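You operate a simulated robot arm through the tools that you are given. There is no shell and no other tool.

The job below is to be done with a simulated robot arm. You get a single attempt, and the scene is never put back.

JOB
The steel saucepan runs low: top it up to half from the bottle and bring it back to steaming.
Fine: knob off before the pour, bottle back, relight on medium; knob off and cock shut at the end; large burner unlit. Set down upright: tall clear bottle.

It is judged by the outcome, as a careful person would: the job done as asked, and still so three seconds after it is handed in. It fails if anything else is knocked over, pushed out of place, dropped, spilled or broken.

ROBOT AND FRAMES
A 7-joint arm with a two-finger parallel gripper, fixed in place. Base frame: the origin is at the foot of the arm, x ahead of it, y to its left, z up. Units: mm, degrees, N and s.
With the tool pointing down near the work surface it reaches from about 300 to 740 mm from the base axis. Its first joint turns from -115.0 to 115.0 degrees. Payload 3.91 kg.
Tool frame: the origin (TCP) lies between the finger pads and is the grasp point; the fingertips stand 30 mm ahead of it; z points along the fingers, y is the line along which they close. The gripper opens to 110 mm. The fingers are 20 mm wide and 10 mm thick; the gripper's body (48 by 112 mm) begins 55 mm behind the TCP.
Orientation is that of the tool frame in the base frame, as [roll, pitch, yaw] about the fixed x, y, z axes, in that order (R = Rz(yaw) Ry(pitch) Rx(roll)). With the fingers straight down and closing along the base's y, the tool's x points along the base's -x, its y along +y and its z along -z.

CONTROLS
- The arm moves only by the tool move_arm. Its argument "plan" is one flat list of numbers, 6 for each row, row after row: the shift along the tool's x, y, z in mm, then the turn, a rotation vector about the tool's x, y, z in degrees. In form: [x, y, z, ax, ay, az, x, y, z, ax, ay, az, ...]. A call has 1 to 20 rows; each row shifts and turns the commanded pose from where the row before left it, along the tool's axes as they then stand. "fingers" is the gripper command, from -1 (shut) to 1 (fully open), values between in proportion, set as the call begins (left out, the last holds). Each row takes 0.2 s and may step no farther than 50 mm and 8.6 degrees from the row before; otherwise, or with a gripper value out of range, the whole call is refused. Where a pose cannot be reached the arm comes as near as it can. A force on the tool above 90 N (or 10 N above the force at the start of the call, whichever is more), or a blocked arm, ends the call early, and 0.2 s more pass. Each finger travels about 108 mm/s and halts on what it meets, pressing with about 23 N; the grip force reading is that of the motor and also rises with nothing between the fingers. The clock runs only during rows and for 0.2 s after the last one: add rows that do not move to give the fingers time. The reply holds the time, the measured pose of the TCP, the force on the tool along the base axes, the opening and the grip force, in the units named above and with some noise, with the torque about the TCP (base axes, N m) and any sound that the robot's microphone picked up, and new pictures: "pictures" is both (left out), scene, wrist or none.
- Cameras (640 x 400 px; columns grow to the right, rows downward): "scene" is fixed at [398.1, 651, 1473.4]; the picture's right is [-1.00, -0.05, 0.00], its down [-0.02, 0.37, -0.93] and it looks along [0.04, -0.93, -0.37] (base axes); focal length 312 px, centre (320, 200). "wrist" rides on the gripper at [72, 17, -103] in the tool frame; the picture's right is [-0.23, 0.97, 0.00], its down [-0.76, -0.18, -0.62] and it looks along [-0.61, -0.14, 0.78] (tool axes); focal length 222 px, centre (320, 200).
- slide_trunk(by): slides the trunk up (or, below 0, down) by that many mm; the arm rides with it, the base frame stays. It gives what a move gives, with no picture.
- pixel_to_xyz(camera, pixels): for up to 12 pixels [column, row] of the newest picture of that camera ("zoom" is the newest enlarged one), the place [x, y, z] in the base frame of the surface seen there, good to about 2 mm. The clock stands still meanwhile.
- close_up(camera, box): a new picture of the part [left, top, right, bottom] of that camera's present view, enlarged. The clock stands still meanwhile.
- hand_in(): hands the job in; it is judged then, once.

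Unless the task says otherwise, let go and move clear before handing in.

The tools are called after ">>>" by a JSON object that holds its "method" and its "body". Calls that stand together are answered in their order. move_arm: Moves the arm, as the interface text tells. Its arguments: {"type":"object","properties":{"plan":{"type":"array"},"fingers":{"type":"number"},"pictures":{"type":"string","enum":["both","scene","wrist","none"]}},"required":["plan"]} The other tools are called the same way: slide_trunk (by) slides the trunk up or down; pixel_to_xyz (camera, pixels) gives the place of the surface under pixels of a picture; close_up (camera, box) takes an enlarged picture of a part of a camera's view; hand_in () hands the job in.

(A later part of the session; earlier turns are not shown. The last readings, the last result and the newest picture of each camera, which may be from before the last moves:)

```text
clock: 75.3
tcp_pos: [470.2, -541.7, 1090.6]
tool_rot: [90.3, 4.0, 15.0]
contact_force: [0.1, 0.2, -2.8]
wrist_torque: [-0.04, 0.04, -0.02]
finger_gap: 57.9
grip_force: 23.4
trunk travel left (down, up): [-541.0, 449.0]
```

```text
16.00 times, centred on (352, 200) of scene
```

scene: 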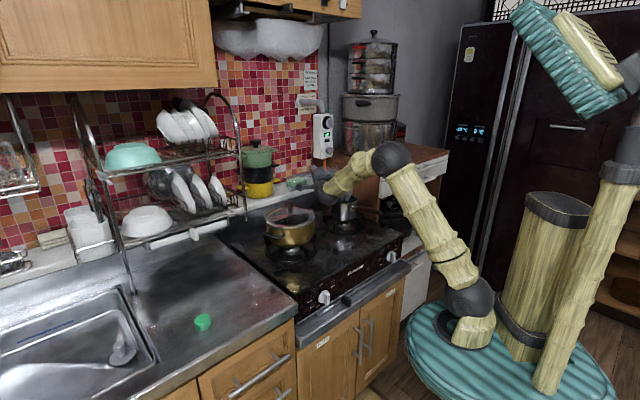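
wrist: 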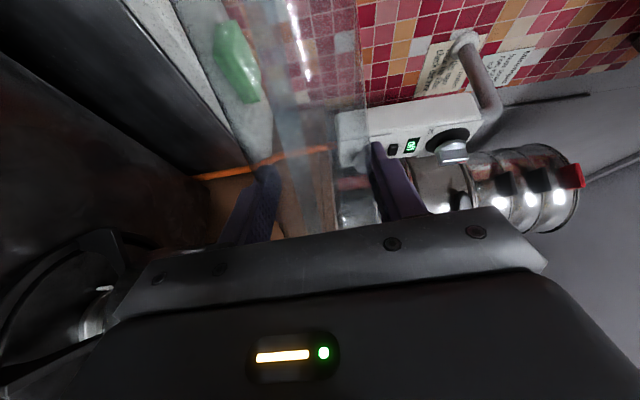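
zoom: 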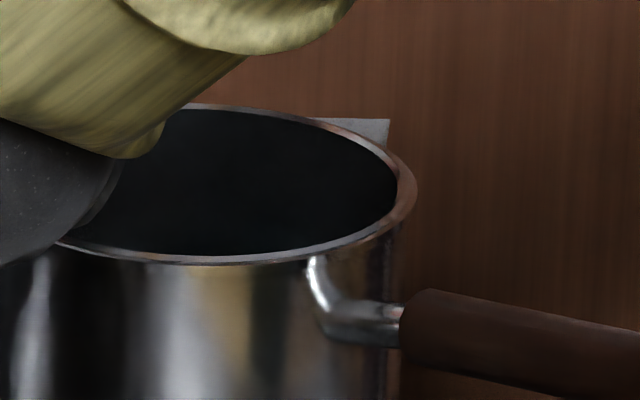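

Average weight now ≈2.4 N, so roughly 140 ml has been poured. I'll continue with 1° steps and watch for the water edge.

>>> {"method": "move_arm", "body": {"plan": [0, 0, 0, 0, 0, 1, 0, 0, 0, 0, 0, 0, 0, 0, 0, 0, 0, 0, 0, 0, 0, 0, 0, 0], "pictures": "scene"}}

>>> {"method": "close_up", "body": {"camera": "scene", "box": [336, 190, 368, 210]}}

>>> {"method": "pixel_to_xyz", "body": {"camera": "zoom", "pixels": [[150, 240], [200, 245], [230, 250], [260, 245], [200, 252], [180, 250], [290, 235], [330, 225]]}}

```text
clock: 76.3
tcp_pos: [470.0, -541.0, 1092.7]
tool_rot: [90.4, 2.9, 15.0]
contact_force: [-0.1, 0.2, -2.5]
wrist_torque: [0.0, 0.05, 0.01]
finger_gap: 58.1
grip_force: 23.5
trunk travel left (down, up): [-541.0, 449.0]
```

scene: 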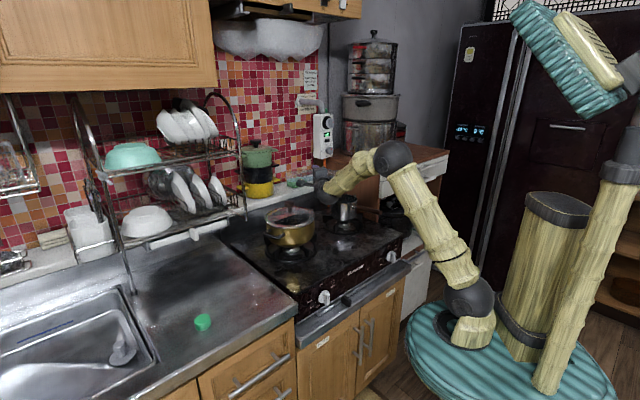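

```text
16.00 times, centred on (352, 200) of scene
```

zoom: 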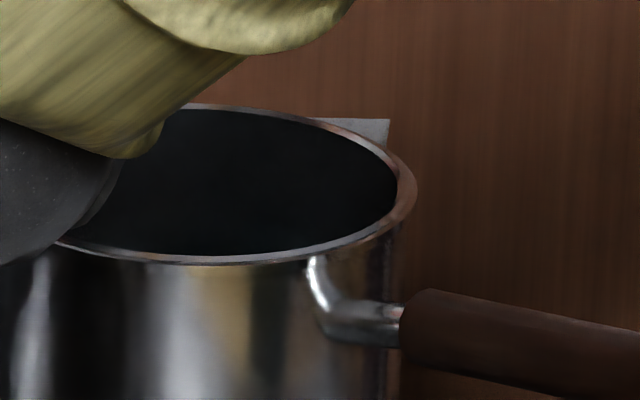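

```text
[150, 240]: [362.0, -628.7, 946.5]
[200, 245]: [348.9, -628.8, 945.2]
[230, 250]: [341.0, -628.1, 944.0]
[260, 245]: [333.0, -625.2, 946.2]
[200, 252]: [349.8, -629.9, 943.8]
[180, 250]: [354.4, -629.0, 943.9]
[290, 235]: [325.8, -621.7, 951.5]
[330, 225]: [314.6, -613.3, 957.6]
```

Still below the rim's line of sight. Next 1° step.

>>> {"method": "move_arm", "body": {"plan": [0, 0, 0, 0, 0, 1, 0, 0, 0, 0, 0, 0, 0, 0, 0, 0, 0, 0, 0, 0, 0, 0, 0, 0], "pictures": "none"}}

>>> {"method": "close_up", "body": {"camera": "scene", "box": [336, 190, 368, 210]}}

>>> {"method": "pixel_to_xyz", "body": {"camera": "zoom", "pixels": [[150, 240], [200, 245], [230, 250], [260, 245], [200, 252], [180, 250]]}}

```text
clock: 77.3
tcp_pos: [470.7, -541.2, 1091.9]
tool_rot: [90.4, 1.9, 15.0]
contact_force: [-0.5, 0.0, -1.1]
wrist_torque: [0.02, 0.1, 0.0]
finger_gap: 58.1
grip_force: 23.4
trunk travel left (down, up): [-541.0, 449.0]
```

```text
16.00 times, centred on (352, 200) of scene
```

zoom: 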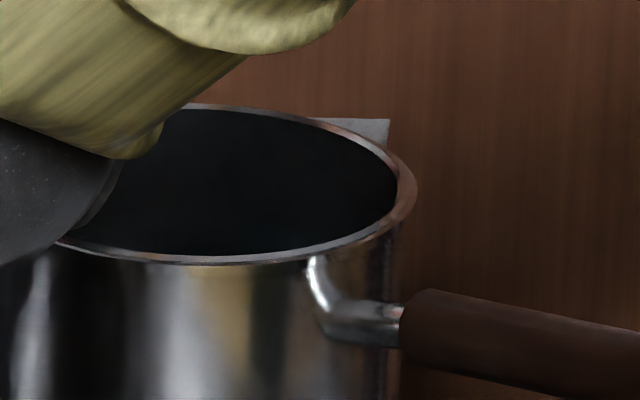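

```text
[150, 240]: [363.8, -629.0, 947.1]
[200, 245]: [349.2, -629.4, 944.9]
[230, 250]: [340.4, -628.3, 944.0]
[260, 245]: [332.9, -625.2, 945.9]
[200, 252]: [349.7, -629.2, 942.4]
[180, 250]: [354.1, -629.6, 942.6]
```

No water edge visible yet at 88°. Continuing.

>>> {"method": "move_arm", "body": {"plan": [0, 0, 0, 0, 0, 1, 0, 0, 0, 0, 0, 0, 0, 0, 0, 0, 0, 0, 0, 0, 0, 0, 0, 0], "pictures": "wrist"}}

>>> {"method": "close_up", "body": {"camera": "scene", "box": [336, 190, 368, 210]}}

>>> {"method": "pixel_to_xyz", "body": {"camera": "zoom", "pixels": [[150, 240], [200, 245], [230, 250], [260, 245], [200, 252], [180, 250]]}}

>>> {"method": "close_up", "body": {"camera": "wrist", "box": [180, 0, 420, 240]}}

```text
clock: 78.3
tcp_pos: [471.6, -539.9, 1091.1]
tool_rot: [90.5, 0.9, 15.1]
contact_force: [0.3, -0.4, -1.3]
wrist_torque: [-0.03, 0.06, -0.01]
finger_gap: 57.6
grip_force: 23.2
trunk travel left (down, up): [-541.0, 449.0]
```

wrist: 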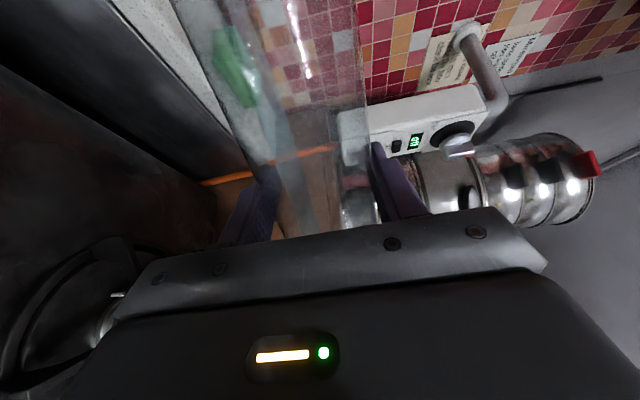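

```text
16.00 times, centred on (352, 200) of scene
```

zoom: 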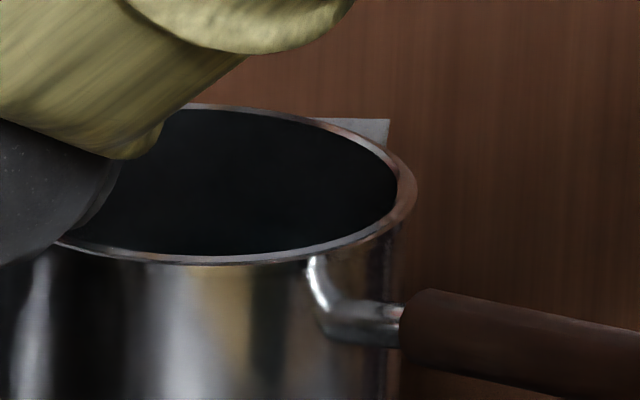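

```text
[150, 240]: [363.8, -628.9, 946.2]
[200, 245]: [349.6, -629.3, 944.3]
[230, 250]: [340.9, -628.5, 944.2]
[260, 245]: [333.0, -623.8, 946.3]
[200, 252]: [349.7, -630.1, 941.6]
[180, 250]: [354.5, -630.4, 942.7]
```

```text
1.67 times, centred on (300, 120) of wrist
```

zoom: 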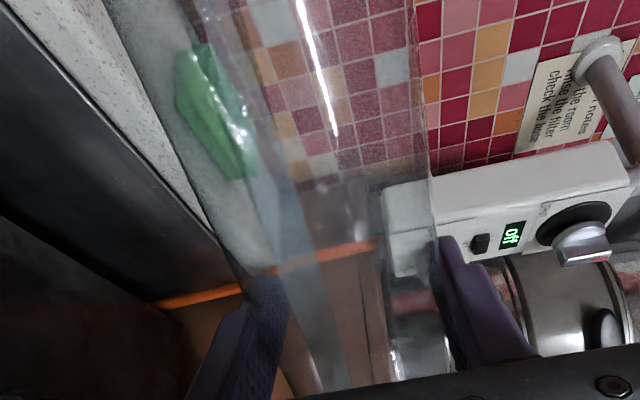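

The wrist view shows the bottle's remaining water strip at the lower side, roughly a quarter left, yet the pan's surface can't be judged from the scene camera. I'll tilt the bottle back to 60°, back off 50 mm and raise, so the wrist camera sees into the pan from the left edge of its view.

>>> {"method": "move_arm", "body": {"plan": [0, 0, 0, 0, 0, -5, 0, 0, 0, 0, 0, -5, 0, 0, 0, 0, 0, -5, 0, 0, 0, 0, 0, -5, 0, 0, 0, 0, 0, -5, 0, 0, 0, 0, 0, -4, 0, 0, -15, 0, 0, 0, 0, 0, -18, 0, 0, 0, 0, 0, -18, 0, 0, 0], "pictures": "none"}}

>>> {"method": "slide_trunk", "body": {"by": 60}}

>>> {"method": "move_arm", "body": {"plan": [0, 0, 0, 0, 0, 0], "pictures": "both"}}

>>> {"method": "close_up", "body": {"camera": "wrist", "box": [0, 100, 200, 300]}}

```text
clock: 80.3
tcp_pos: [457.1, -491.3, 1093.8]
tool_rot: [90.6, 29.9, 15.1]
contact_force: [0.0, 0.0, -1.9]
wrist_torque: [0.0, 0.07, -0.02]
finger_gap: 57.2
grip_force: 23.2
trunk travel left (down, up): [-541.0, 449.0]
```

```text
clock: 81.3
tcp_pos: [456.8, -492.3, 1153.8]
tool_rot: [90.5, 29.9, 15.1]
contact_force: [0.0, -0.2, -1.7]
wrist_torque: [-0.04, 0.1, 0.02]
finger_gap: 57.5
grip_force: 23.2
trunk travel left (down, up): [-601.0, 389.0]
```

```text
clock: 81.7
tcp_pos: [455.4, -492.7, 1152.3]
tool_rot: [90.4, 29.8, 15.2]
contact_force: [0.0, -0.3, -1.3]
wrist_torque: [-0.01, 0.04, -0.05]
finger_gap: 57.3
grip_force: 22.5
trunk travel left (down, up): [-601.0, 389.0]
```

scene: 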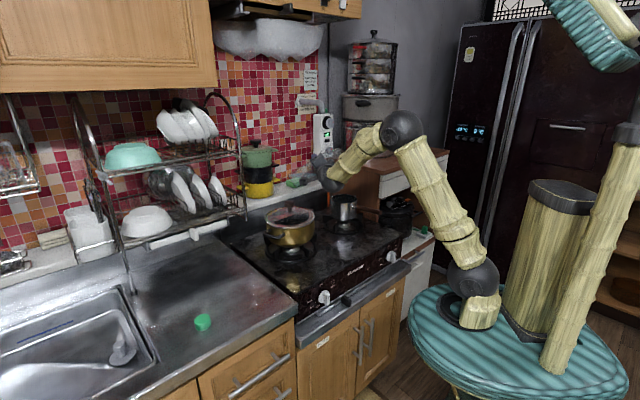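
wrist: 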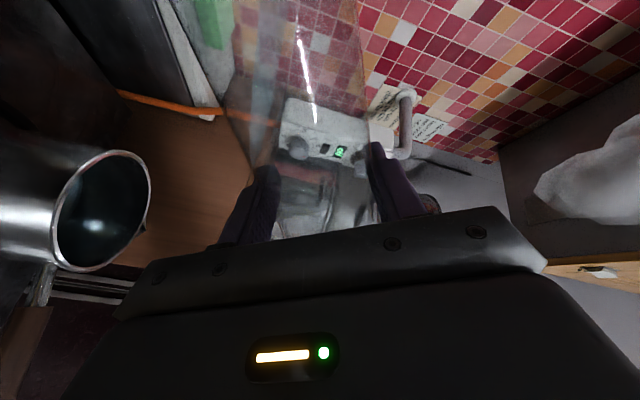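

```text
2.00 times, centred on (100, 200) of wrist
```

zoom: 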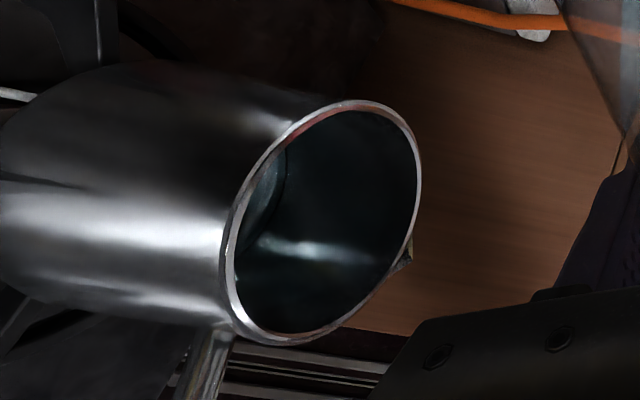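

The view into the pan works: in the zoom the opening is at (325,220), with a lighter arc region at (265,190) that may be the water surface. I'll measure points across it.

>>> {"method": "pixel_to_xyz", "body": {"camera": "zoom", "pixels": [[265, 190], [255, 215], [275, 175], [290, 200], [280, 230], [260, 240], [300, 230], [320, 180], [285, 160], [250, 250], [310, 260], [360, 200]]}}

>>> {"method": "close_up", "body": {"camera": "wrist", "box": [45, 140, 155, 280]}}

```text
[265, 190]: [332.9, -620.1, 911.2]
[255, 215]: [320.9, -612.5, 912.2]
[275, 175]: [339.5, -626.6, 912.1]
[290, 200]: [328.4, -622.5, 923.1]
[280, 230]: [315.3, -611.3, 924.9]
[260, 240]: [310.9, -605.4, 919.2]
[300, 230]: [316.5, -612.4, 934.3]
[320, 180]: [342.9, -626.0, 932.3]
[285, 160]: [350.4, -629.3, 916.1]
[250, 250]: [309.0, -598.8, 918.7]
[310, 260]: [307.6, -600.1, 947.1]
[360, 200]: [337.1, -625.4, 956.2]
```

```text
2.86 times, centred on (100, 210) of wrist
```

zoom: 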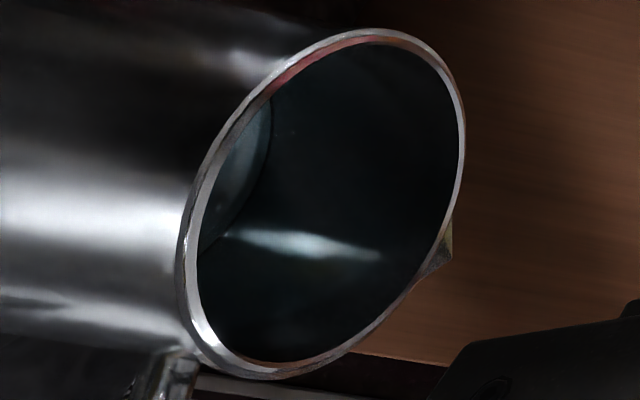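

Depth reads through to the pan floor at z≈912, so the water is transparent to it; I need to find the waterline visually. Zooming further.

>>> {"method": "close_up", "body": {"camera": "wrist", "box": [55, 150, 120, 200]}}

>>> {"method": "close_up", "body": {"camera": "wrist", "box": [55, 190, 150, 270]}}

>>> {"method": "close_up", "body": {"camera": "scene", "box": [324, 180, 372, 216]}}

>>> {"method": "close_up", "body": {"camera": "scene", "box": [300, 195, 400, 265]}}

```text
8.00 times, centred on (88, 175) of wrist
```

zoom: 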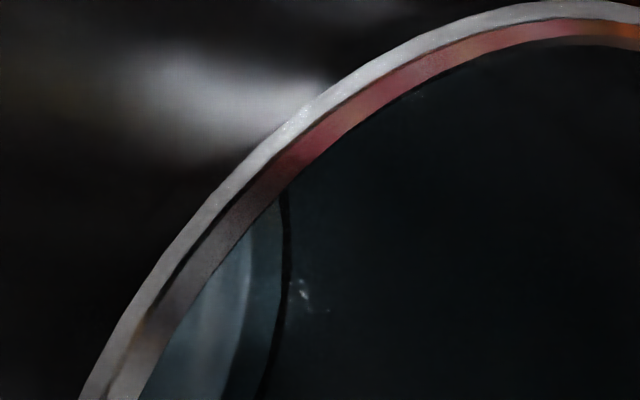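

```text
5.00 times, centred on (102, 230) of wrist
```

zoom: 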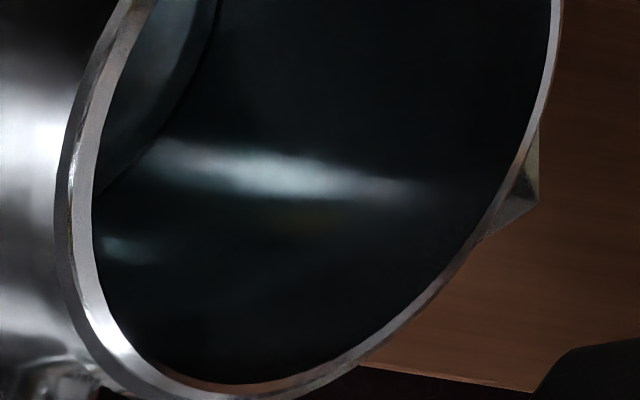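

```text
11.11 times, centred on (348, 198) of scene
```

zoom: 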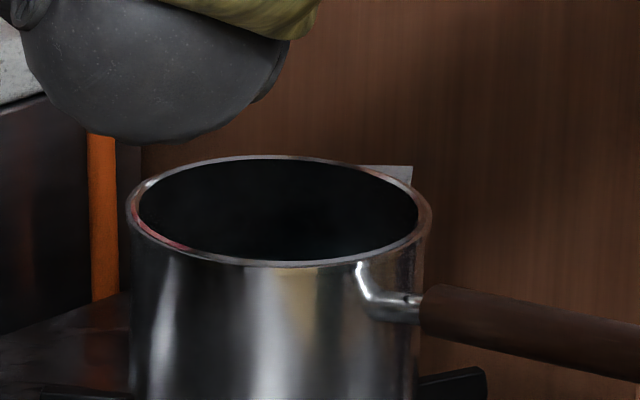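

```text
5.71 times, centred on (350, 230) of scene
```

zoom: 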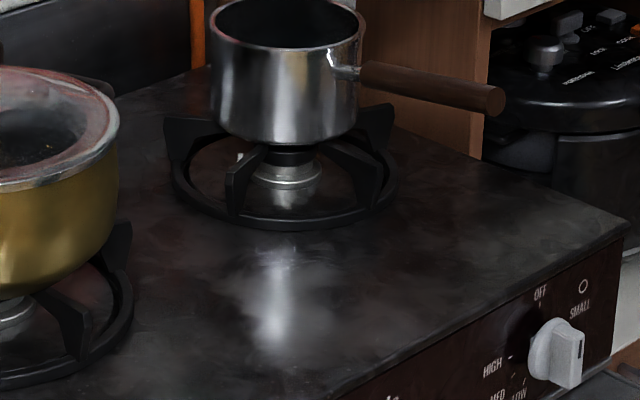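

In the 8× wrist zoom there's a thin dark ring at (287,240) just beyond the lighter floor area. I'll measure its height precisely.

>>> {"method": "close_up", "body": {"camera": "wrist", "box": [55, 150, 120, 200]}}

>>> {"method": "pixel_to_xyz", "body": {"camera": "zoom", "pixels": [[230, 300], [245, 290], [255, 280], [270, 270], [280, 270], [287, 260], [295, 260], [310, 260], [340, 260], [200, 350], [265, 350], [285, 330]]}}

```text
8.00 times, centred on (88, 175) of wrist
```

zoom: 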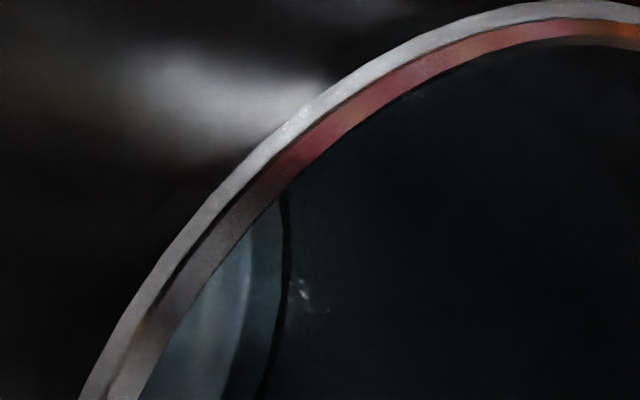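

```text
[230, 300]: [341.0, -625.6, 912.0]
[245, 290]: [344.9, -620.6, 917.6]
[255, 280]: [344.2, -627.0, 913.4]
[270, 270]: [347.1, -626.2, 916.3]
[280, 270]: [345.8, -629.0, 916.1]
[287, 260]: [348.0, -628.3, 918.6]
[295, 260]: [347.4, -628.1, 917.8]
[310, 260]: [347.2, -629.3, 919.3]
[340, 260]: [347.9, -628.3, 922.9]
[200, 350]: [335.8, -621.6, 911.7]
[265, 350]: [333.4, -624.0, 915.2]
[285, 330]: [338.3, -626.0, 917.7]
```

The only visible ring inside is at z≈917, close to the floor (912), which doesn't match ≈220 ml poured. I'll check the bottle and the pan's surroundings in the scene before deciding.

>>> {"method": "close_up", "body": {"camera": "scene", "box": [280, 130, 380, 210]}}

>>> {"method": "close_up", "body": {"camera": "wrist", "box": [200, 0, 400, 240]}}

>>> {"method": "close_up", "body": {"camera": "wrist", "box": [0, 0, 320, 320]}}

```text
5.00 times, centred on (330, 170) of scene
```

zoom: 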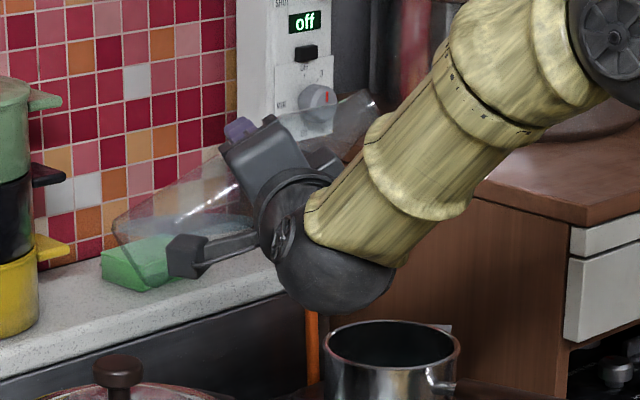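

```text
1.67 times, centred on (300, 120) of wrist
```

zoom: 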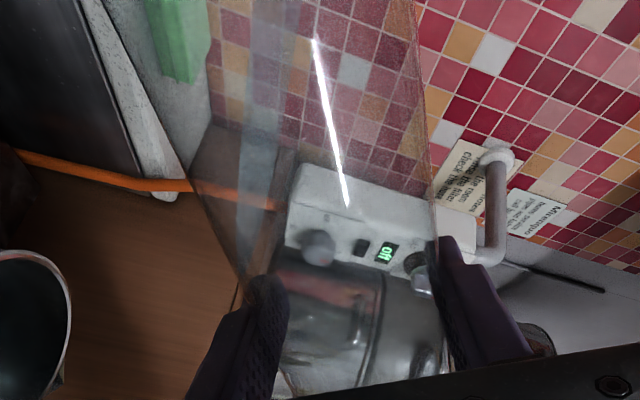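

```text
1.25 times, centred on (160, 160) of wrist
```

zoom: 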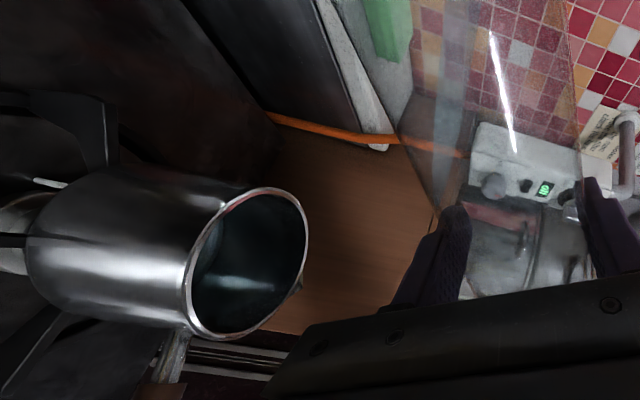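

About 230 g has left the bottle and the stove looks dry, but I need a proper look down into the pan, which isn't possible while holding the bottle. I'll bring the bottle upright, raise it and carry it back to its spot.

>>> {"method": "move_arm", "body": {"plan": [0, 0, 0, 0, 0, -6, 0, 0, 0, 0, 0, -6, 0, 0, 0, 0, 0, -6, 0, 0, 0, 0, 0, -6, 0, 0, 0, 0, 0, -6, 0, 0, 0, 0, 0, -6, 0, 0, 0, 0, 0, -6, 0, 0, 0, 0, 0, -6, 0, 0, 0, 0, 0, -6, 0, 0, 0, 0, 0, -6], "pictures": "both"}}

>>> {"method": "slide_trunk", "body": {"by": 78}}

```text
clock: 83.9
tcp_pos: [456.4, -493.0, 1154.1]
tool_rot: [-179.5, 89.6, 105.4]
contact_force: [0.3, -0.6, -0.7]
wrist_torque: [-0.01, -0.02, -0.01]
finger_gap: 57.4
grip_force: 22.6
trunk travel left (down, up): [-601.0, 389.0]
```

scene: 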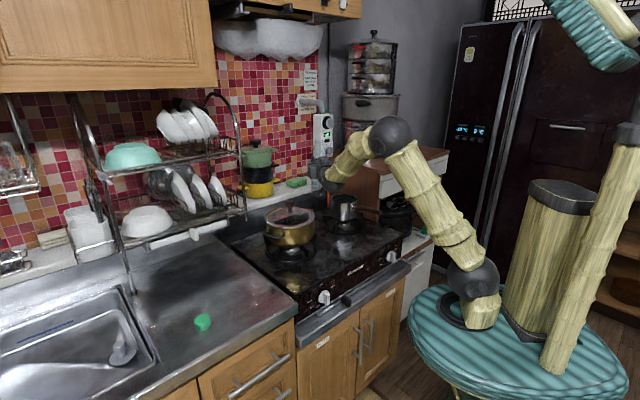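
wrist: 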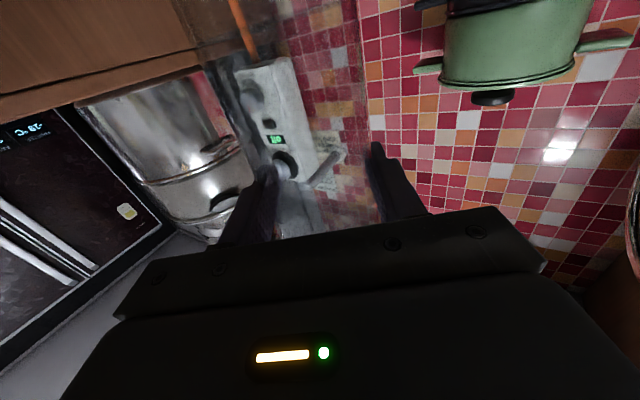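

```text
clock: 85.0
tcp_pos: [457.0, -492.9, 1231.7]
tool_rot: [167.1, 89.6, 92.1]
contact_force: [0.1, -0.1, -1.6]
wrist_torque: [0.03, 0.02, 0.03]
finger_gap: 57.6
grip_force: 22.5
trunk travel left (down, up): [-679.0, 311.0]
```

Bottle upright at z≈1232, heading −75°. I'll carry it back along the arc to its original spot.

>>> {"method": "move_arm", "body": {"plan": [0, 32.1, -21.5, -5, 0, 0, 0, 32.7, -20.6, -5, 0, 0, 0, 33.4, -19.5, -5, 0, 0, 0, 33.8, -18.4, -5, 0, 0, 0, 34.1, -17.3, -5, 0, 0, 0, 34.4, -16.4, -5, 0, 0, 0, 34.8, -15.1, -5, 0, 0, 0, 35.1, -14.2, -5, 0, 0, 0, 35.2, -13, -5, 0, 0, 0, 35.5, -11.9, -5, 0, 0, 0, 35.7, -10.9, -5, 0, 0, 0, 35.7, -9.8, -5, 0, 0], "pictures": "scene"}}

>>> {"method": "close_up", "body": {"camera": "scene", "box": [200, 140, 328, 240]}}

>>> {"method": "close_up", "body": {"camera": "scene", "box": [324, 180, 388, 228]}}

```text
clock: 87.6
tcp_pos: [631.0, -81.6, 1233.3]
tool_rot: [101.6, 89.6, 86.8]
contact_force: [0.6, 0.0, -0.3]
wrist_torque: [0.0, 0.0, -0.02]
finger_gap: 57.4
grip_force: 23.6
trunk travel left (down, up): [-679.0, 311.0]
```

scene: 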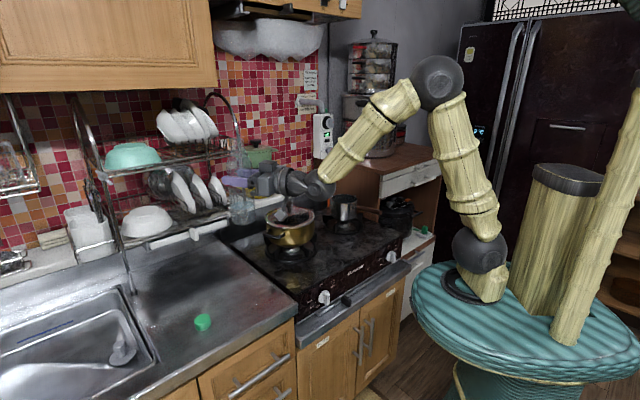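

```text
4.00 times, centred on (264, 190) of scene
```

zoom: 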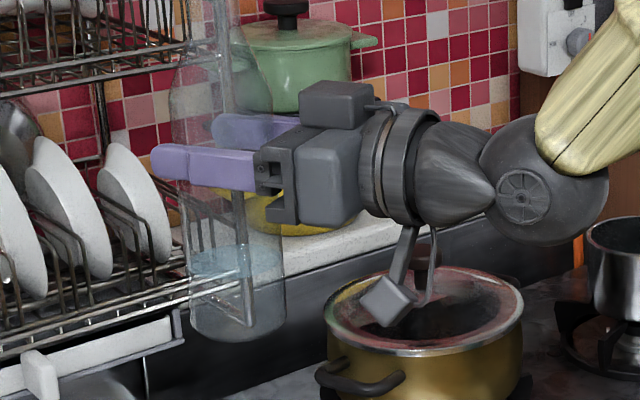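

```text
8.33 times, centred on (356, 204) of scene
```

zoom: 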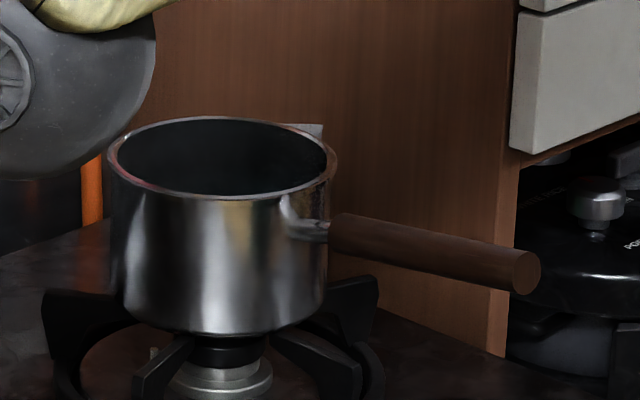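

The bottle now holds only ≈39 mm of water (zoom (235,262)), so about 270 ml went into the pan, which should raise it ~30 mm. Let me look very closely at the pan's far inner wall now that the arm is out of the way.

>>> {"method": "close_up", "body": {"camera": "scene", "box": [330, 192, 358, 208]}}

>>> {"method": "close_up", "body": {"camera": "scene", "box": [336, 196, 352, 206]}}

```text
16.00 times, centred on (344, 200) of scene
```

zoom: 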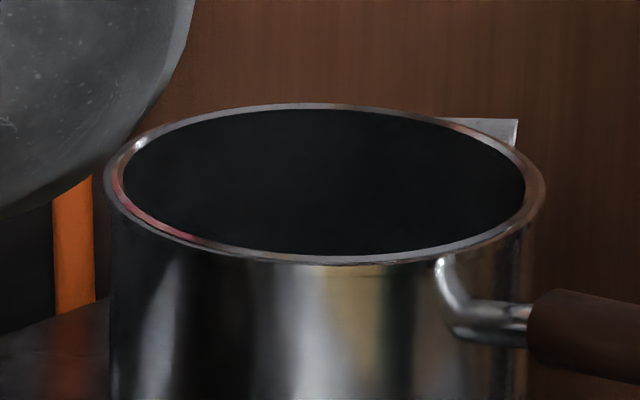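

```text
16.00 times, centred on (344, 201) of scene
```

zoom: 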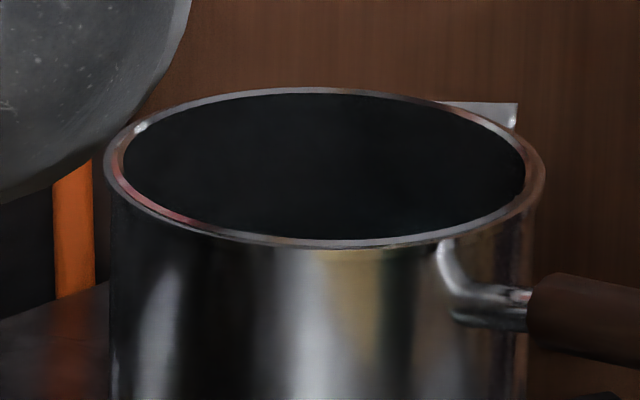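

The interior is uniformly dark from here, so I'll set the bottle down and look from above. Lowering toward the counter, stopping ≈13 mm above contact.

>>> {"method": "move_arm", "body": {"plan": [0, 0, 2.5, 0, 0, 0], "pictures": "none"}}

>>> {"method": "slide_trunk", "body": {"by": -240}}

>>> {"method": "close_up", "body": {"camera": "scene", "box": [200, 215, 328, 315]}}

```text
clock: 88.0
tcp_pos: [633.9, -81.6, 1233.0]
tool_rot: [108.7, 89.6, 93.7]
contact_force: [0.4, -0.1, -1.7]
wrist_torque: [0.0, -0.03, 0.01]
finger_gap: 57.1
grip_force: 23.1
trunk travel left (down, up): [-679.0, 311.0]
```

```text
clock: 90.5
tcp_pos: [633.2, -82.0, 993.4]
tool_rot: [105.7, 89.5, 90.7]
contact_force: [-0.2, -0.2, -1.5]
wrist_torque: [-0.02, 0.05, -0.01]
finger_gap: 57.1
grip_force: 23.0
trunk travel left (down, up): [-439.0, 551.0]
```

```text
4.00 times, centred on (264, 265) of scene
```

zoom: 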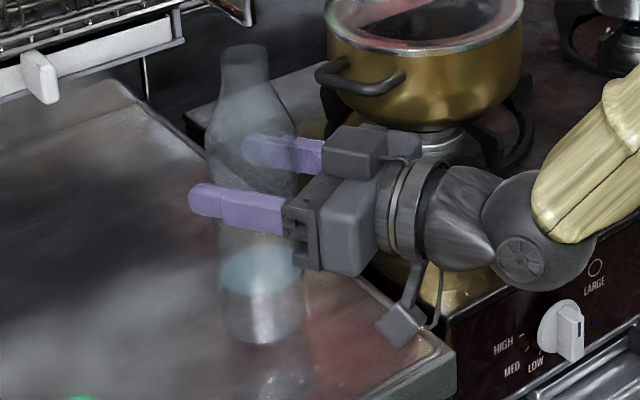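

The bottle hangs upright just above the counter. I'll lower 10 mm, then 2–3 mm steps to feel contact.

>>> {"method": "slide_trunk", "body": {"by": -10}}

>>> {"method": "slide_trunk", "body": {"by": -2}}

>>> {"method": "slide_trunk", "body": {"by": -2}}

```text
clock: 91.1
tcp_pos: [634.1, -81.0, 983.8]
tool_rot: [105.5, 89.7, 90.6]
contact_force: [0.5, 0.1, -1.0]
wrist_torque: [0.03, 0.01, 0.02]
finger_gap: 57.1
grip_force: 23.0
trunk travel left (down, up): [-429.0, 561.0]
```

```text
clock: 91.6
tcp_pos: [634.3, -82.1, 980.9]
tool_rot: [96.5, 89.6, 81.6]
contact_force: [0.5, 0.2, 1.3]
wrist_torque: [-0.05, -0.02, 0.0]
finger_gap: 57.1
grip_force: 23.2
trunk travel left (down, up): [-427.0, 563.0]
```

```text
clock: 92.2
tcp_pos: [633.0, -81.7, 982.5]
tool_rot: [64.5, 89.6, 49.5]
contact_force: [2.0, 0.7, 10.9]
wrist_torque: [-0.05, 0.11, -0.01]
finger_gap: 57.0
grip_force: 22.6
trunk travel left (down, up): [-425.0, 565.0]
```

The upward force (10.9 N) shows the bottle stands on the counter. I'll relieve 1 mm, then open the fingers and inspect.

>>> {"method": "slide_trunk", "body": {"by": 1}}

>>> {"method": "move_arm", "body": {"plan": [0, 0, 0, 0, 0, 0, 0, 0, 0, 0, 0, 0, 0, 0, 0, 0, 0, 0, 0, 0, 0, 0, 0, 0], "fingers": 1, "pictures": "both"}}

>>> {"method": "close_up", "body": {"camera": "scene", "box": [200, 215, 328, 315]}}

```text
clock: 92.7
tcp_pos: [633.4, -81.4, 981.9]
tool_rot: [79.6, 89.6, 64.4]
contact_force: [4.2, -0.5, 13.6]
wrist_torque: [-0.06, -0.19, -0.02]
finger_gap: 57.3
grip_force: 23.5
trunk travel left (down, up): [-426.0, 564.0]
```

```text
clock: 93.7
tcp_pos: [634.6, -82.2, 980.3]
tool_rot: [106.3, 89.6, 91.4]
contact_force: [-0.1, 0.3, 0.2]
wrist_torque: [0.02, 0.03, 0.02]
finger_gap: 110.2
grip_force: 0.1
trunk travel left (down, up): [-426.0, 564.0]
```

scene: 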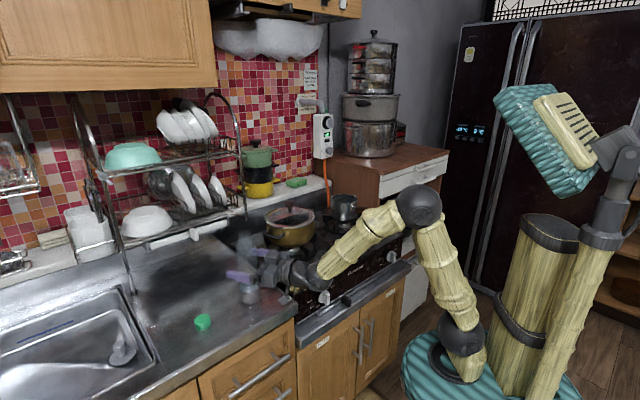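
wrist: 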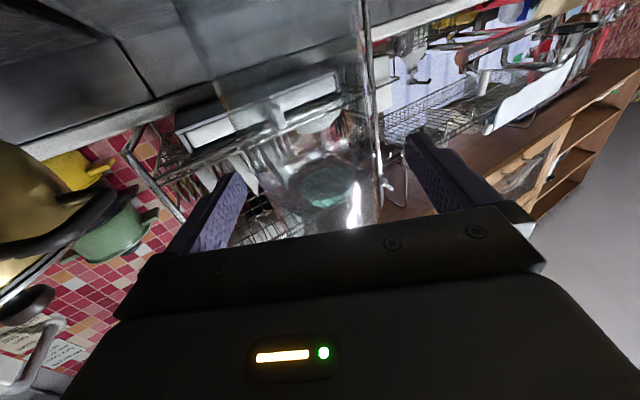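

```text
4.00 times, centred on (264, 265) of scene
```

zoom: 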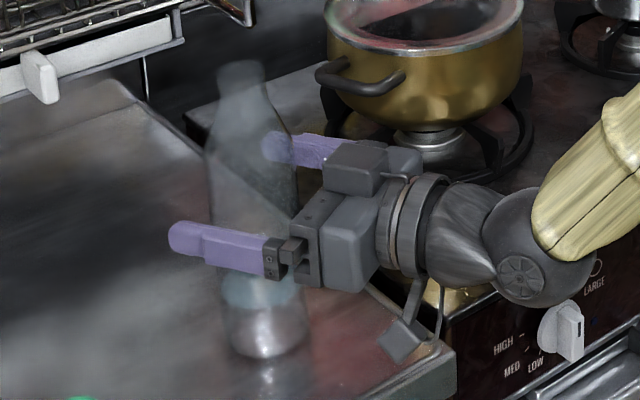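

The bottle stands upright in its original place. I'll back the open gripper straight off it, then raise to move over and look down into the pan.

>>> {"method": "move_arm", "body": {"plan": [0, 0, -20, 0, 0, 0, 0, 0, -25, 0, 0, 0, 0, 0, -25, 0, 0, 0, 0, 0, -25, 0, 0, 0, 0, 0, -20, 0, 0, 0], "pictures": "scene"}}

>>> {"method": "slide_trunk", "body": {"by": 220}}

>>> {"method": "close_up", "body": {"camera": "scene", "box": [186, 215, 314, 315]}}

```text
clock: 94.9
tcp_pos: [523.3, -56.0, 982.6]
tool_rot: [105.3, 89.6, 90.2]
contact_force: [0.3, -0.5, 0.4]
wrist_torque: [0.01, -0.02, 0.02]
finger_gap: 109.8
grip_force: 0.0
trunk travel left (down, up): [-426.0, 564.0]
```

scene: 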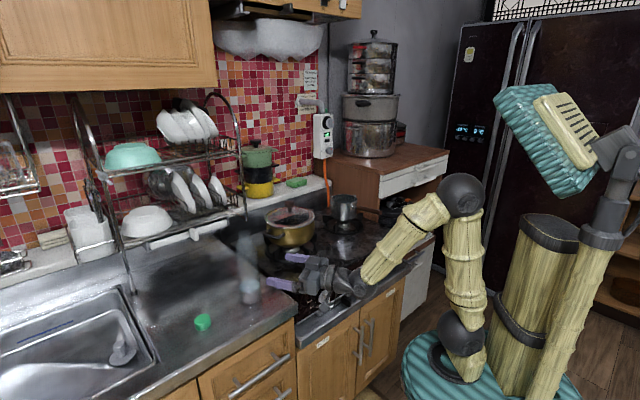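

```text
clock: 97.2
tcp_pos: [523.0, -56.0, 1202.3]
tool_rot: [104.8, 89.6, 89.7]
contact_force: [0.2, 0.3, -0.4]
wrist_torque: [-0.01, 0.03, 0.03]
finger_gap: 110.0
grip_force: 0.0
trunk travel left (down, up): [-646.0, 344.0]
```

```text
4.00 times, centred on (250, 265) of scene
```

zoom: 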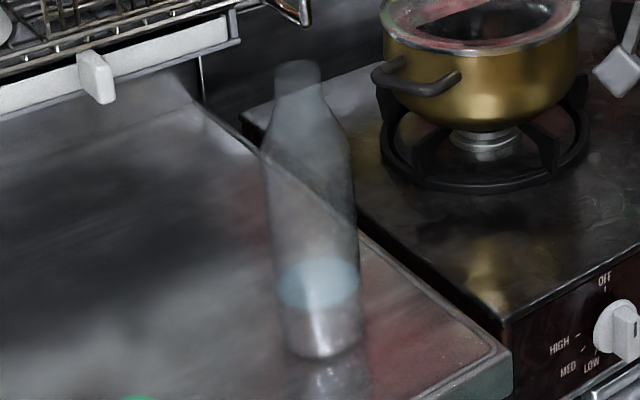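

The bottle stands where it was (base at the same pixels) with ≈48 mm of water left, so ≈250–265 ml was poured. Now I'll pitch the tool down and swing over to look into the pan.

>>> {"method": "move_arm", "body": {"plan": [0, 0, -15, 0, 8.2, 0, 0, 0, -15, 0, 8.2, 0, 0, 0, 0, 0, 8.2, 0, 0, 0, 0, 0, 8.2, 0, 0, 0, 0, 0, 8.2, 0, 0, 0, 0, 0, 8.2, 0, 0, 0, 0, 0, 8.2, 0, 0, 0, 0, 0, 8.2, 0, 0, 0, 0, 0, 8.2, 0, 0, 0, 0, 0, 8.2, 0, 0, 0, 0, 0, 8, 0], "pictures": "scene"}}

```text
clock: 99.8
tcp_pos: [446.8, -157.6, 1206.7]
tool_rot: [179.9, 6.9, 149.2]
contact_force: [-0.2, 0.4, -0.5]
wrist_torque: [0.01, 0.01, 0.0]
finger_gap: 110.2
grip_force: 0.0
out of reach, approached as far as the arm can: row 5, 8, 11
trunk travel left (down, up): [-646.0, 344.0]
stopped in row 11: the arm was blocked; the commanded pose is now the measured one
```

scene: 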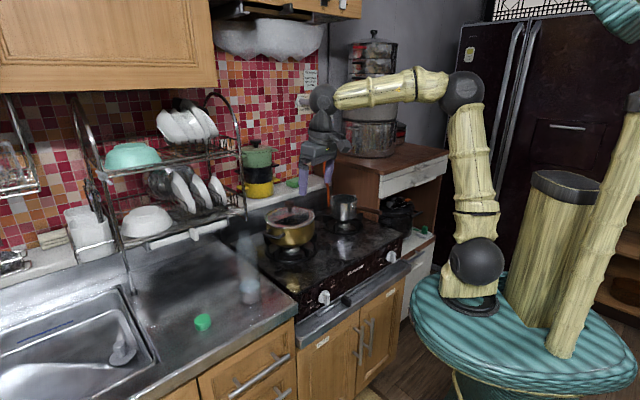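

The tool points down at (447,−158,1207). I'll sweep right toward the pan, turning the heading to ≈−58°.

>>> {"method": "move_arm", "body": {"plan": [4, -35, 0, 0, 0, 3, 4, -35, 0, 0, 0, 3, 4, -35, 0, 0, 0, 3, 4, -35, 0, 0, 0, 3, 4, -35, 0, 0, 0, 3, 4, -35, 0, 0, 0, 3, 4, -35, 0, 0, 0, 3, 4, -35, 0, 0, 0, 3], "pictures": "both"}}

```text
clock: 101.6
tcp_pos: [238.3, -348.0, 1197.3]
tool_rot: [177.0, 6.2, 125.1]
contact_force: [0.6, -0.8, 0.2]
wrist_torque: [-0.02, -0.03, 0.0]
finger_gap: 110.2
grip_force: 0.0
trunk travel left (down, up): [-646.0, 344.0]
```

scene: 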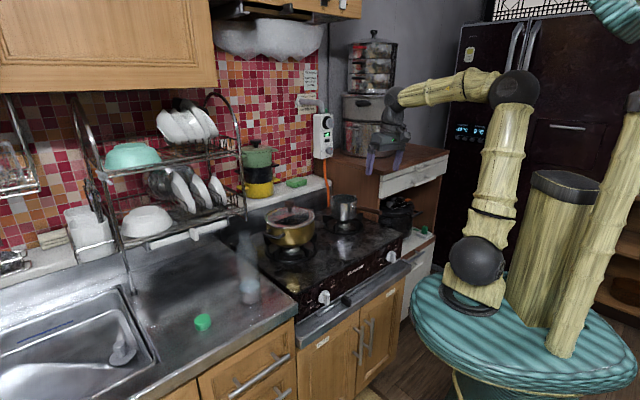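
wrist: 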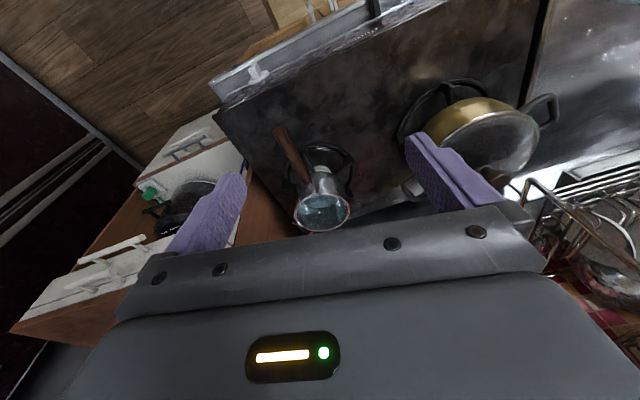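

The pan's opening is now visible at (323,208) with a light teal surface inside. Zooming in.

>>> {"method": "close_up", "body": {"camera": "wrist", "box": [285, 160, 365, 240]}}

>>> {"method": "close_up", "body": {"camera": "wrist", "box": [292, 185, 356, 237]}}

```text
5.00 times, centred on (325, 200) of wrist
```

zoom: 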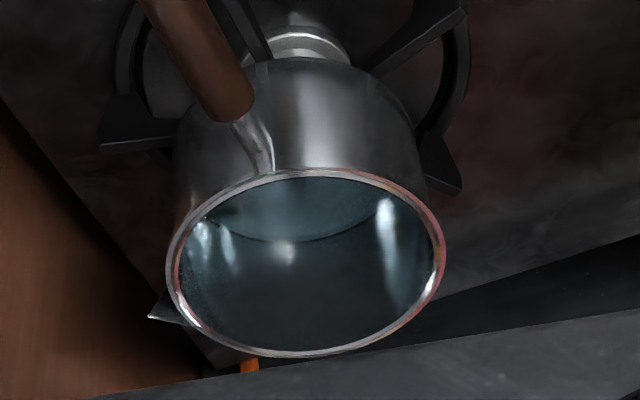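

```text
7.69 times, centred on (324, 211) of wrist
```

zoom: 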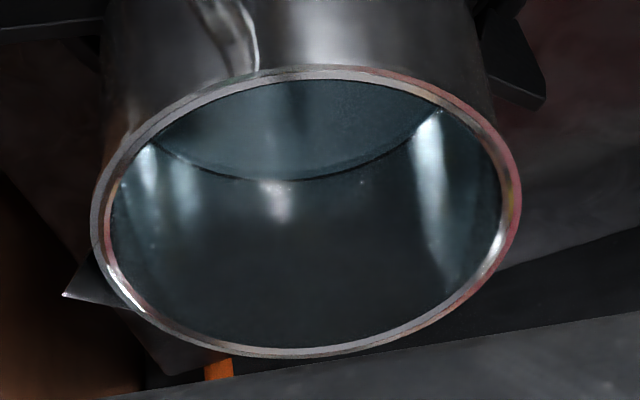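

Now the light disc with a dark boundary arc at (280,180) and the far wall below it are clear. I'll measure heights along and around that arc.

>>> {"method": "pixel_to_xyz", "body": {"camera": "zoom", "pixels": [[280, 120], [280, 150], [280, 170], [280, 178], [280, 182], [280, 190], [280, 205], [280, 240], [280, 340], [350, 172], [200, 168], [400, 145]]}}

>>> {"method": "pixel_to_xyz", "body": {"camera": "zoom", "pixels": [[300, 100], [340, 130], [220, 140], [280, 350], [290, 300], [310, 182], [240, 178], [180, 160], [420, 120], [110, 240], [510, 220], [310, 75]]}}

```text
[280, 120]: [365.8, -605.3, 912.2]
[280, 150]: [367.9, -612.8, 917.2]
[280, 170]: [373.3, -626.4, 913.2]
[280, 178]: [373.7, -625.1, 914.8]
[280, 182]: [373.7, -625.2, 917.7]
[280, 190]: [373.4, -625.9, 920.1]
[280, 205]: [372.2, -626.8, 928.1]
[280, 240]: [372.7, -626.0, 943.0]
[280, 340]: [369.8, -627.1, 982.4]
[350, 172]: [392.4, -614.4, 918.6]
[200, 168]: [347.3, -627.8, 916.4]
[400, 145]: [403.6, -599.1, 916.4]
```

```text
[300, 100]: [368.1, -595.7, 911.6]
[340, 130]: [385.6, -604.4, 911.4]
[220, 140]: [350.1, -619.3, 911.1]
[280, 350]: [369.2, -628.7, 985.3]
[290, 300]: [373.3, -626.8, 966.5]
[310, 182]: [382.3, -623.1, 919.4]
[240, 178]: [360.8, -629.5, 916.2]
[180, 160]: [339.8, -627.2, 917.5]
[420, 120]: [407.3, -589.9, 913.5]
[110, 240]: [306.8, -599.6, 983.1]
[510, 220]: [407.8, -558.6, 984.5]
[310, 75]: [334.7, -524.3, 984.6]
```

The dark arc coincides with the floor/wall corner (z≈912–917), so the waterline must be found elsewhere. I'll move the camera closer (lower 100, forward ≈95) for a sharper view.

>>> {"method": "slide_trunk", "body": {"by": -100}}

>>> {"method": "move_arm", "body": {"plan": [-24, 0, 0, 0, 0, 0, -24, 0, 0, 0, 0, 0, -24, 0, 0, 0, 0, 0, -23, 0, 0, 0, 0, 0], "pictures": "wrist"}}

>>> {"method": "close_up", "body": {"camera": "wrist", "box": [260, 130, 390, 240]}}

```text
clock: 102.9
tcp_pos: [239.7, -347.7, 1097.2]
tool_rot: [177.1, 6.1, 125.2]
contact_force: [-0.6, -0.7, 0.4]
wrist_torque: [0.03, 0.03, 0.01]
finger_gap: 109.9
grip_force: 0.1
trunk travel left (down, up): [-546.0, 444.0]
```

```text
clock: 103.9
tcp_pos: [277.5, -375.0, 1105.4]
tool_rot: [178.3, 6.6, 125.1]
contact_force: [-0.5, 0.0, 0.7]
wrist_torque: [0.01, 0.0, 0.01]
finger_gap: 109.9
grip_force: 0.2
out of reach, approached as far as the arm can: row 2, 3, 4
trunk travel left (down, up): [-546.0, 444.0]
```

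wrist: 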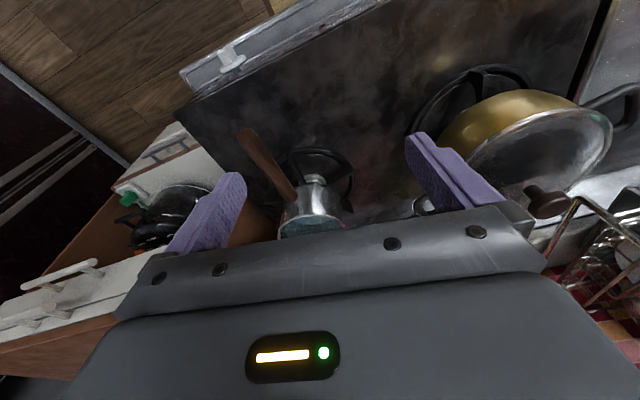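

```text
3.64 times, centred on (325, 185) of wrist
```

zoom: 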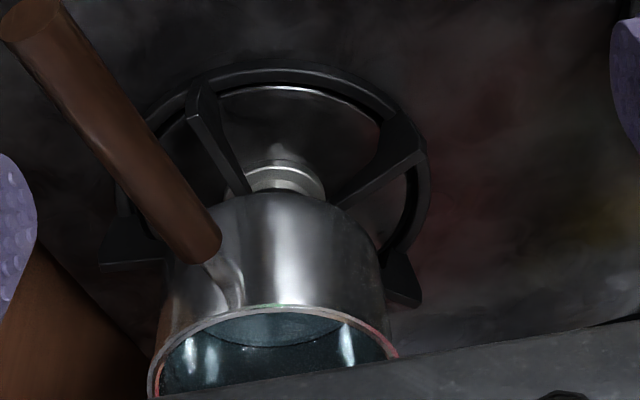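

Lower makes the pan drop behind the palm in this upside-down view; I'll raise the trunk 70 mm for a steeper view.

>>> {"method": "slide_trunk", "body": {"by": 70}}

>>> {"method": "move_arm", "body": {"plan": [0, 0, 0, 0, 0, 0], "pictures": "wrist"}}

>>> {"method": "close_up", "body": {"camera": "wrist", "box": [270, 150, 370, 240]}}

>>> {"method": "close_up", "body": {"camera": "wrist", "box": [285, 185, 349, 235]}}

```text
clock: 105.0
tcp_pos: [277.8, -374.7, 1177.6]
tool_rot: [178.2, 6.6, 125.1]
contact_force: [0.3, 0.5, -0.7]
wrist_torque: [0.03, -0.01, -0.03]
finger_gap: 109.8
grip_force: 0.0
trunk travel left (down, up): [-616.0, 374.0]
```

```text
clock: 105.4
tcp_pos: [276.3, -373.9, 1176.8]
tool_rot: [178.3, 6.6, 125.2]
contact_force: [0.1, 0.3, -0.1]
wrist_torque: [0.01, -0.01, 0.03]
finger_gap: 110.1
grip_force: 0.1
trunk travel left (down, up): [-616.0, 374.0]
```

wrist: 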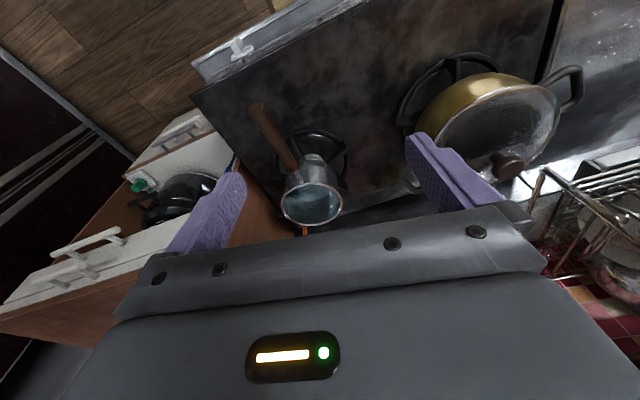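

```text
4.44 times, centred on (320, 195) of wrist
```

zoom: 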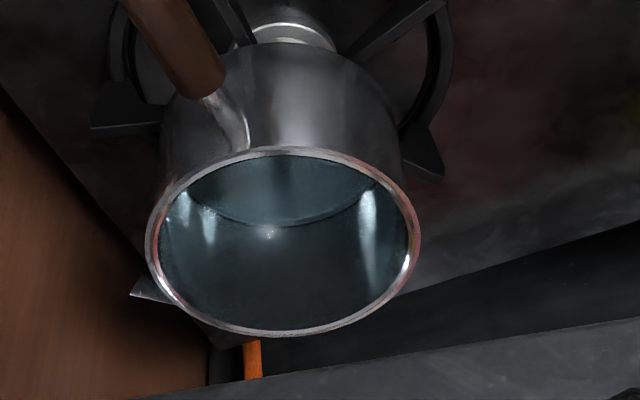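

```text
8.00 times, centred on (317, 210) of wrist
```

zoom: 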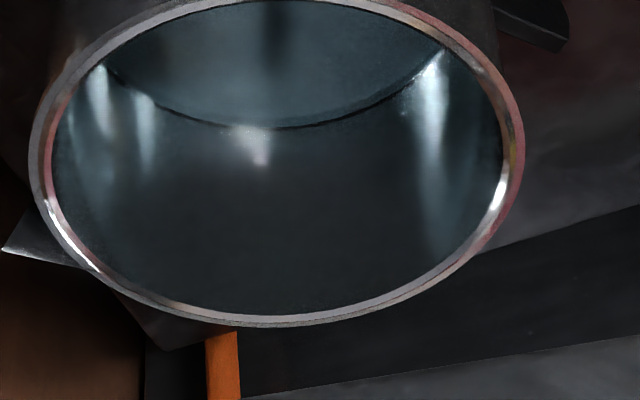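

I'll zoom further into the walls to look for a waterline above the corner.

>>> {"method": "close_up", "body": {"camera": "wrist", "box": [318, 190, 346, 222]}}

>>> {"method": "close_up", "body": {"camera": "wrist", "box": [282, 190, 310, 222]}}

>>> {"method": "close_up", "body": {"camera": "wrist", "box": [296, 196, 332, 226]}}

```text
12.50 times, centred on (332, 206) of wrist
```

zoom: 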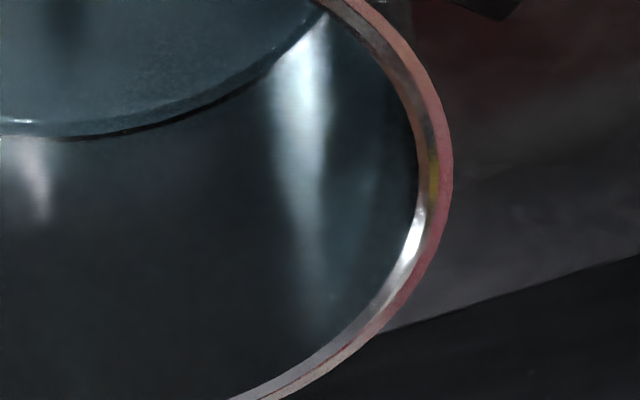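

```text
12.50 times, centred on (296, 206) of wrist
```

zoom: 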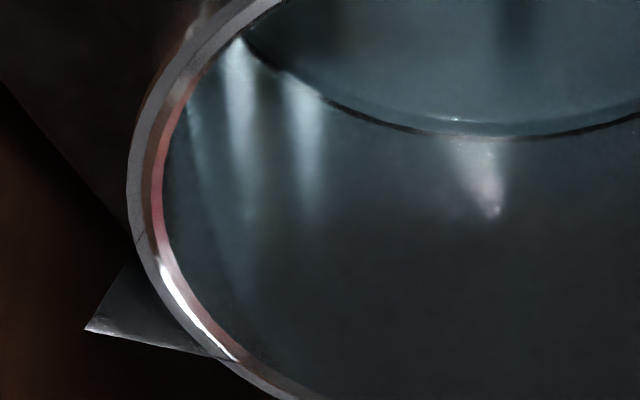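

```text
13.33 times, centred on (314, 211) of wrist
```

zoom: 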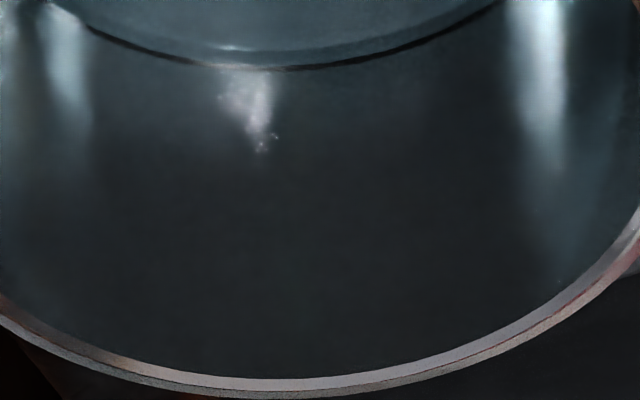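

Two earlier depth points off the wall read z≈917.3, hinting at a thin water layer there. I'll sample many points over the floor area to find the true surface.

>>> {"method": "close_up", "body": {"camera": "wrist", "box": [285, 185, 349, 235]}}

>>> {"method": "pixel_to_xyz", "body": {"camera": "zoom", "pixels": [[200, 40], [200, 60], [200, 80], [200, 100], [250, 40], [250, 60], [250, 80], [250, 100], [300, 40], [300, 60], [300, 80], [300, 100]]}}

>>> {"method": "pixel_to_xyz", "body": {"camera": "zoom", "pixels": [[350, 40], [350, 60], [350, 80], [350, 100], [270, 115], [270, 122], [270, 127], [270, 135], [270, 150], [270, 170], [270, 200], [270, 250]]}}

```text
8.00 times, centred on (317, 210) of wrist
```

zoom: 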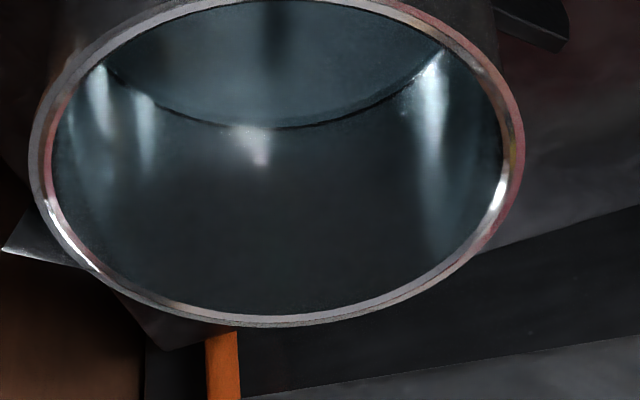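

```text
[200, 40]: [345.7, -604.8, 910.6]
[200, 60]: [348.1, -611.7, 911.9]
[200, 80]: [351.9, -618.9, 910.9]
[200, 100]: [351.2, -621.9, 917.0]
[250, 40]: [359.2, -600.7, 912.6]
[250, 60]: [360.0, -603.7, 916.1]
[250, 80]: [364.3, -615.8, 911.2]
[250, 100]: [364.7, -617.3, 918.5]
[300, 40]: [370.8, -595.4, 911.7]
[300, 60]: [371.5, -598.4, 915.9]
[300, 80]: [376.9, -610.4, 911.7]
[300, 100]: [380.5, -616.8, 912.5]
```

```text
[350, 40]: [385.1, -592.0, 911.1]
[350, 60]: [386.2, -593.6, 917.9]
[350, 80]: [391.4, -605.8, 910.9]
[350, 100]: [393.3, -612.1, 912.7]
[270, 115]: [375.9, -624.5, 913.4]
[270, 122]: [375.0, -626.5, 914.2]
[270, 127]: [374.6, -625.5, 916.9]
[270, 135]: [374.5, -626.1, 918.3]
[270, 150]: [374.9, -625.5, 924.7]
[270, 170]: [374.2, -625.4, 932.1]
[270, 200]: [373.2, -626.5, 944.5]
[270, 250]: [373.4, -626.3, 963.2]
```

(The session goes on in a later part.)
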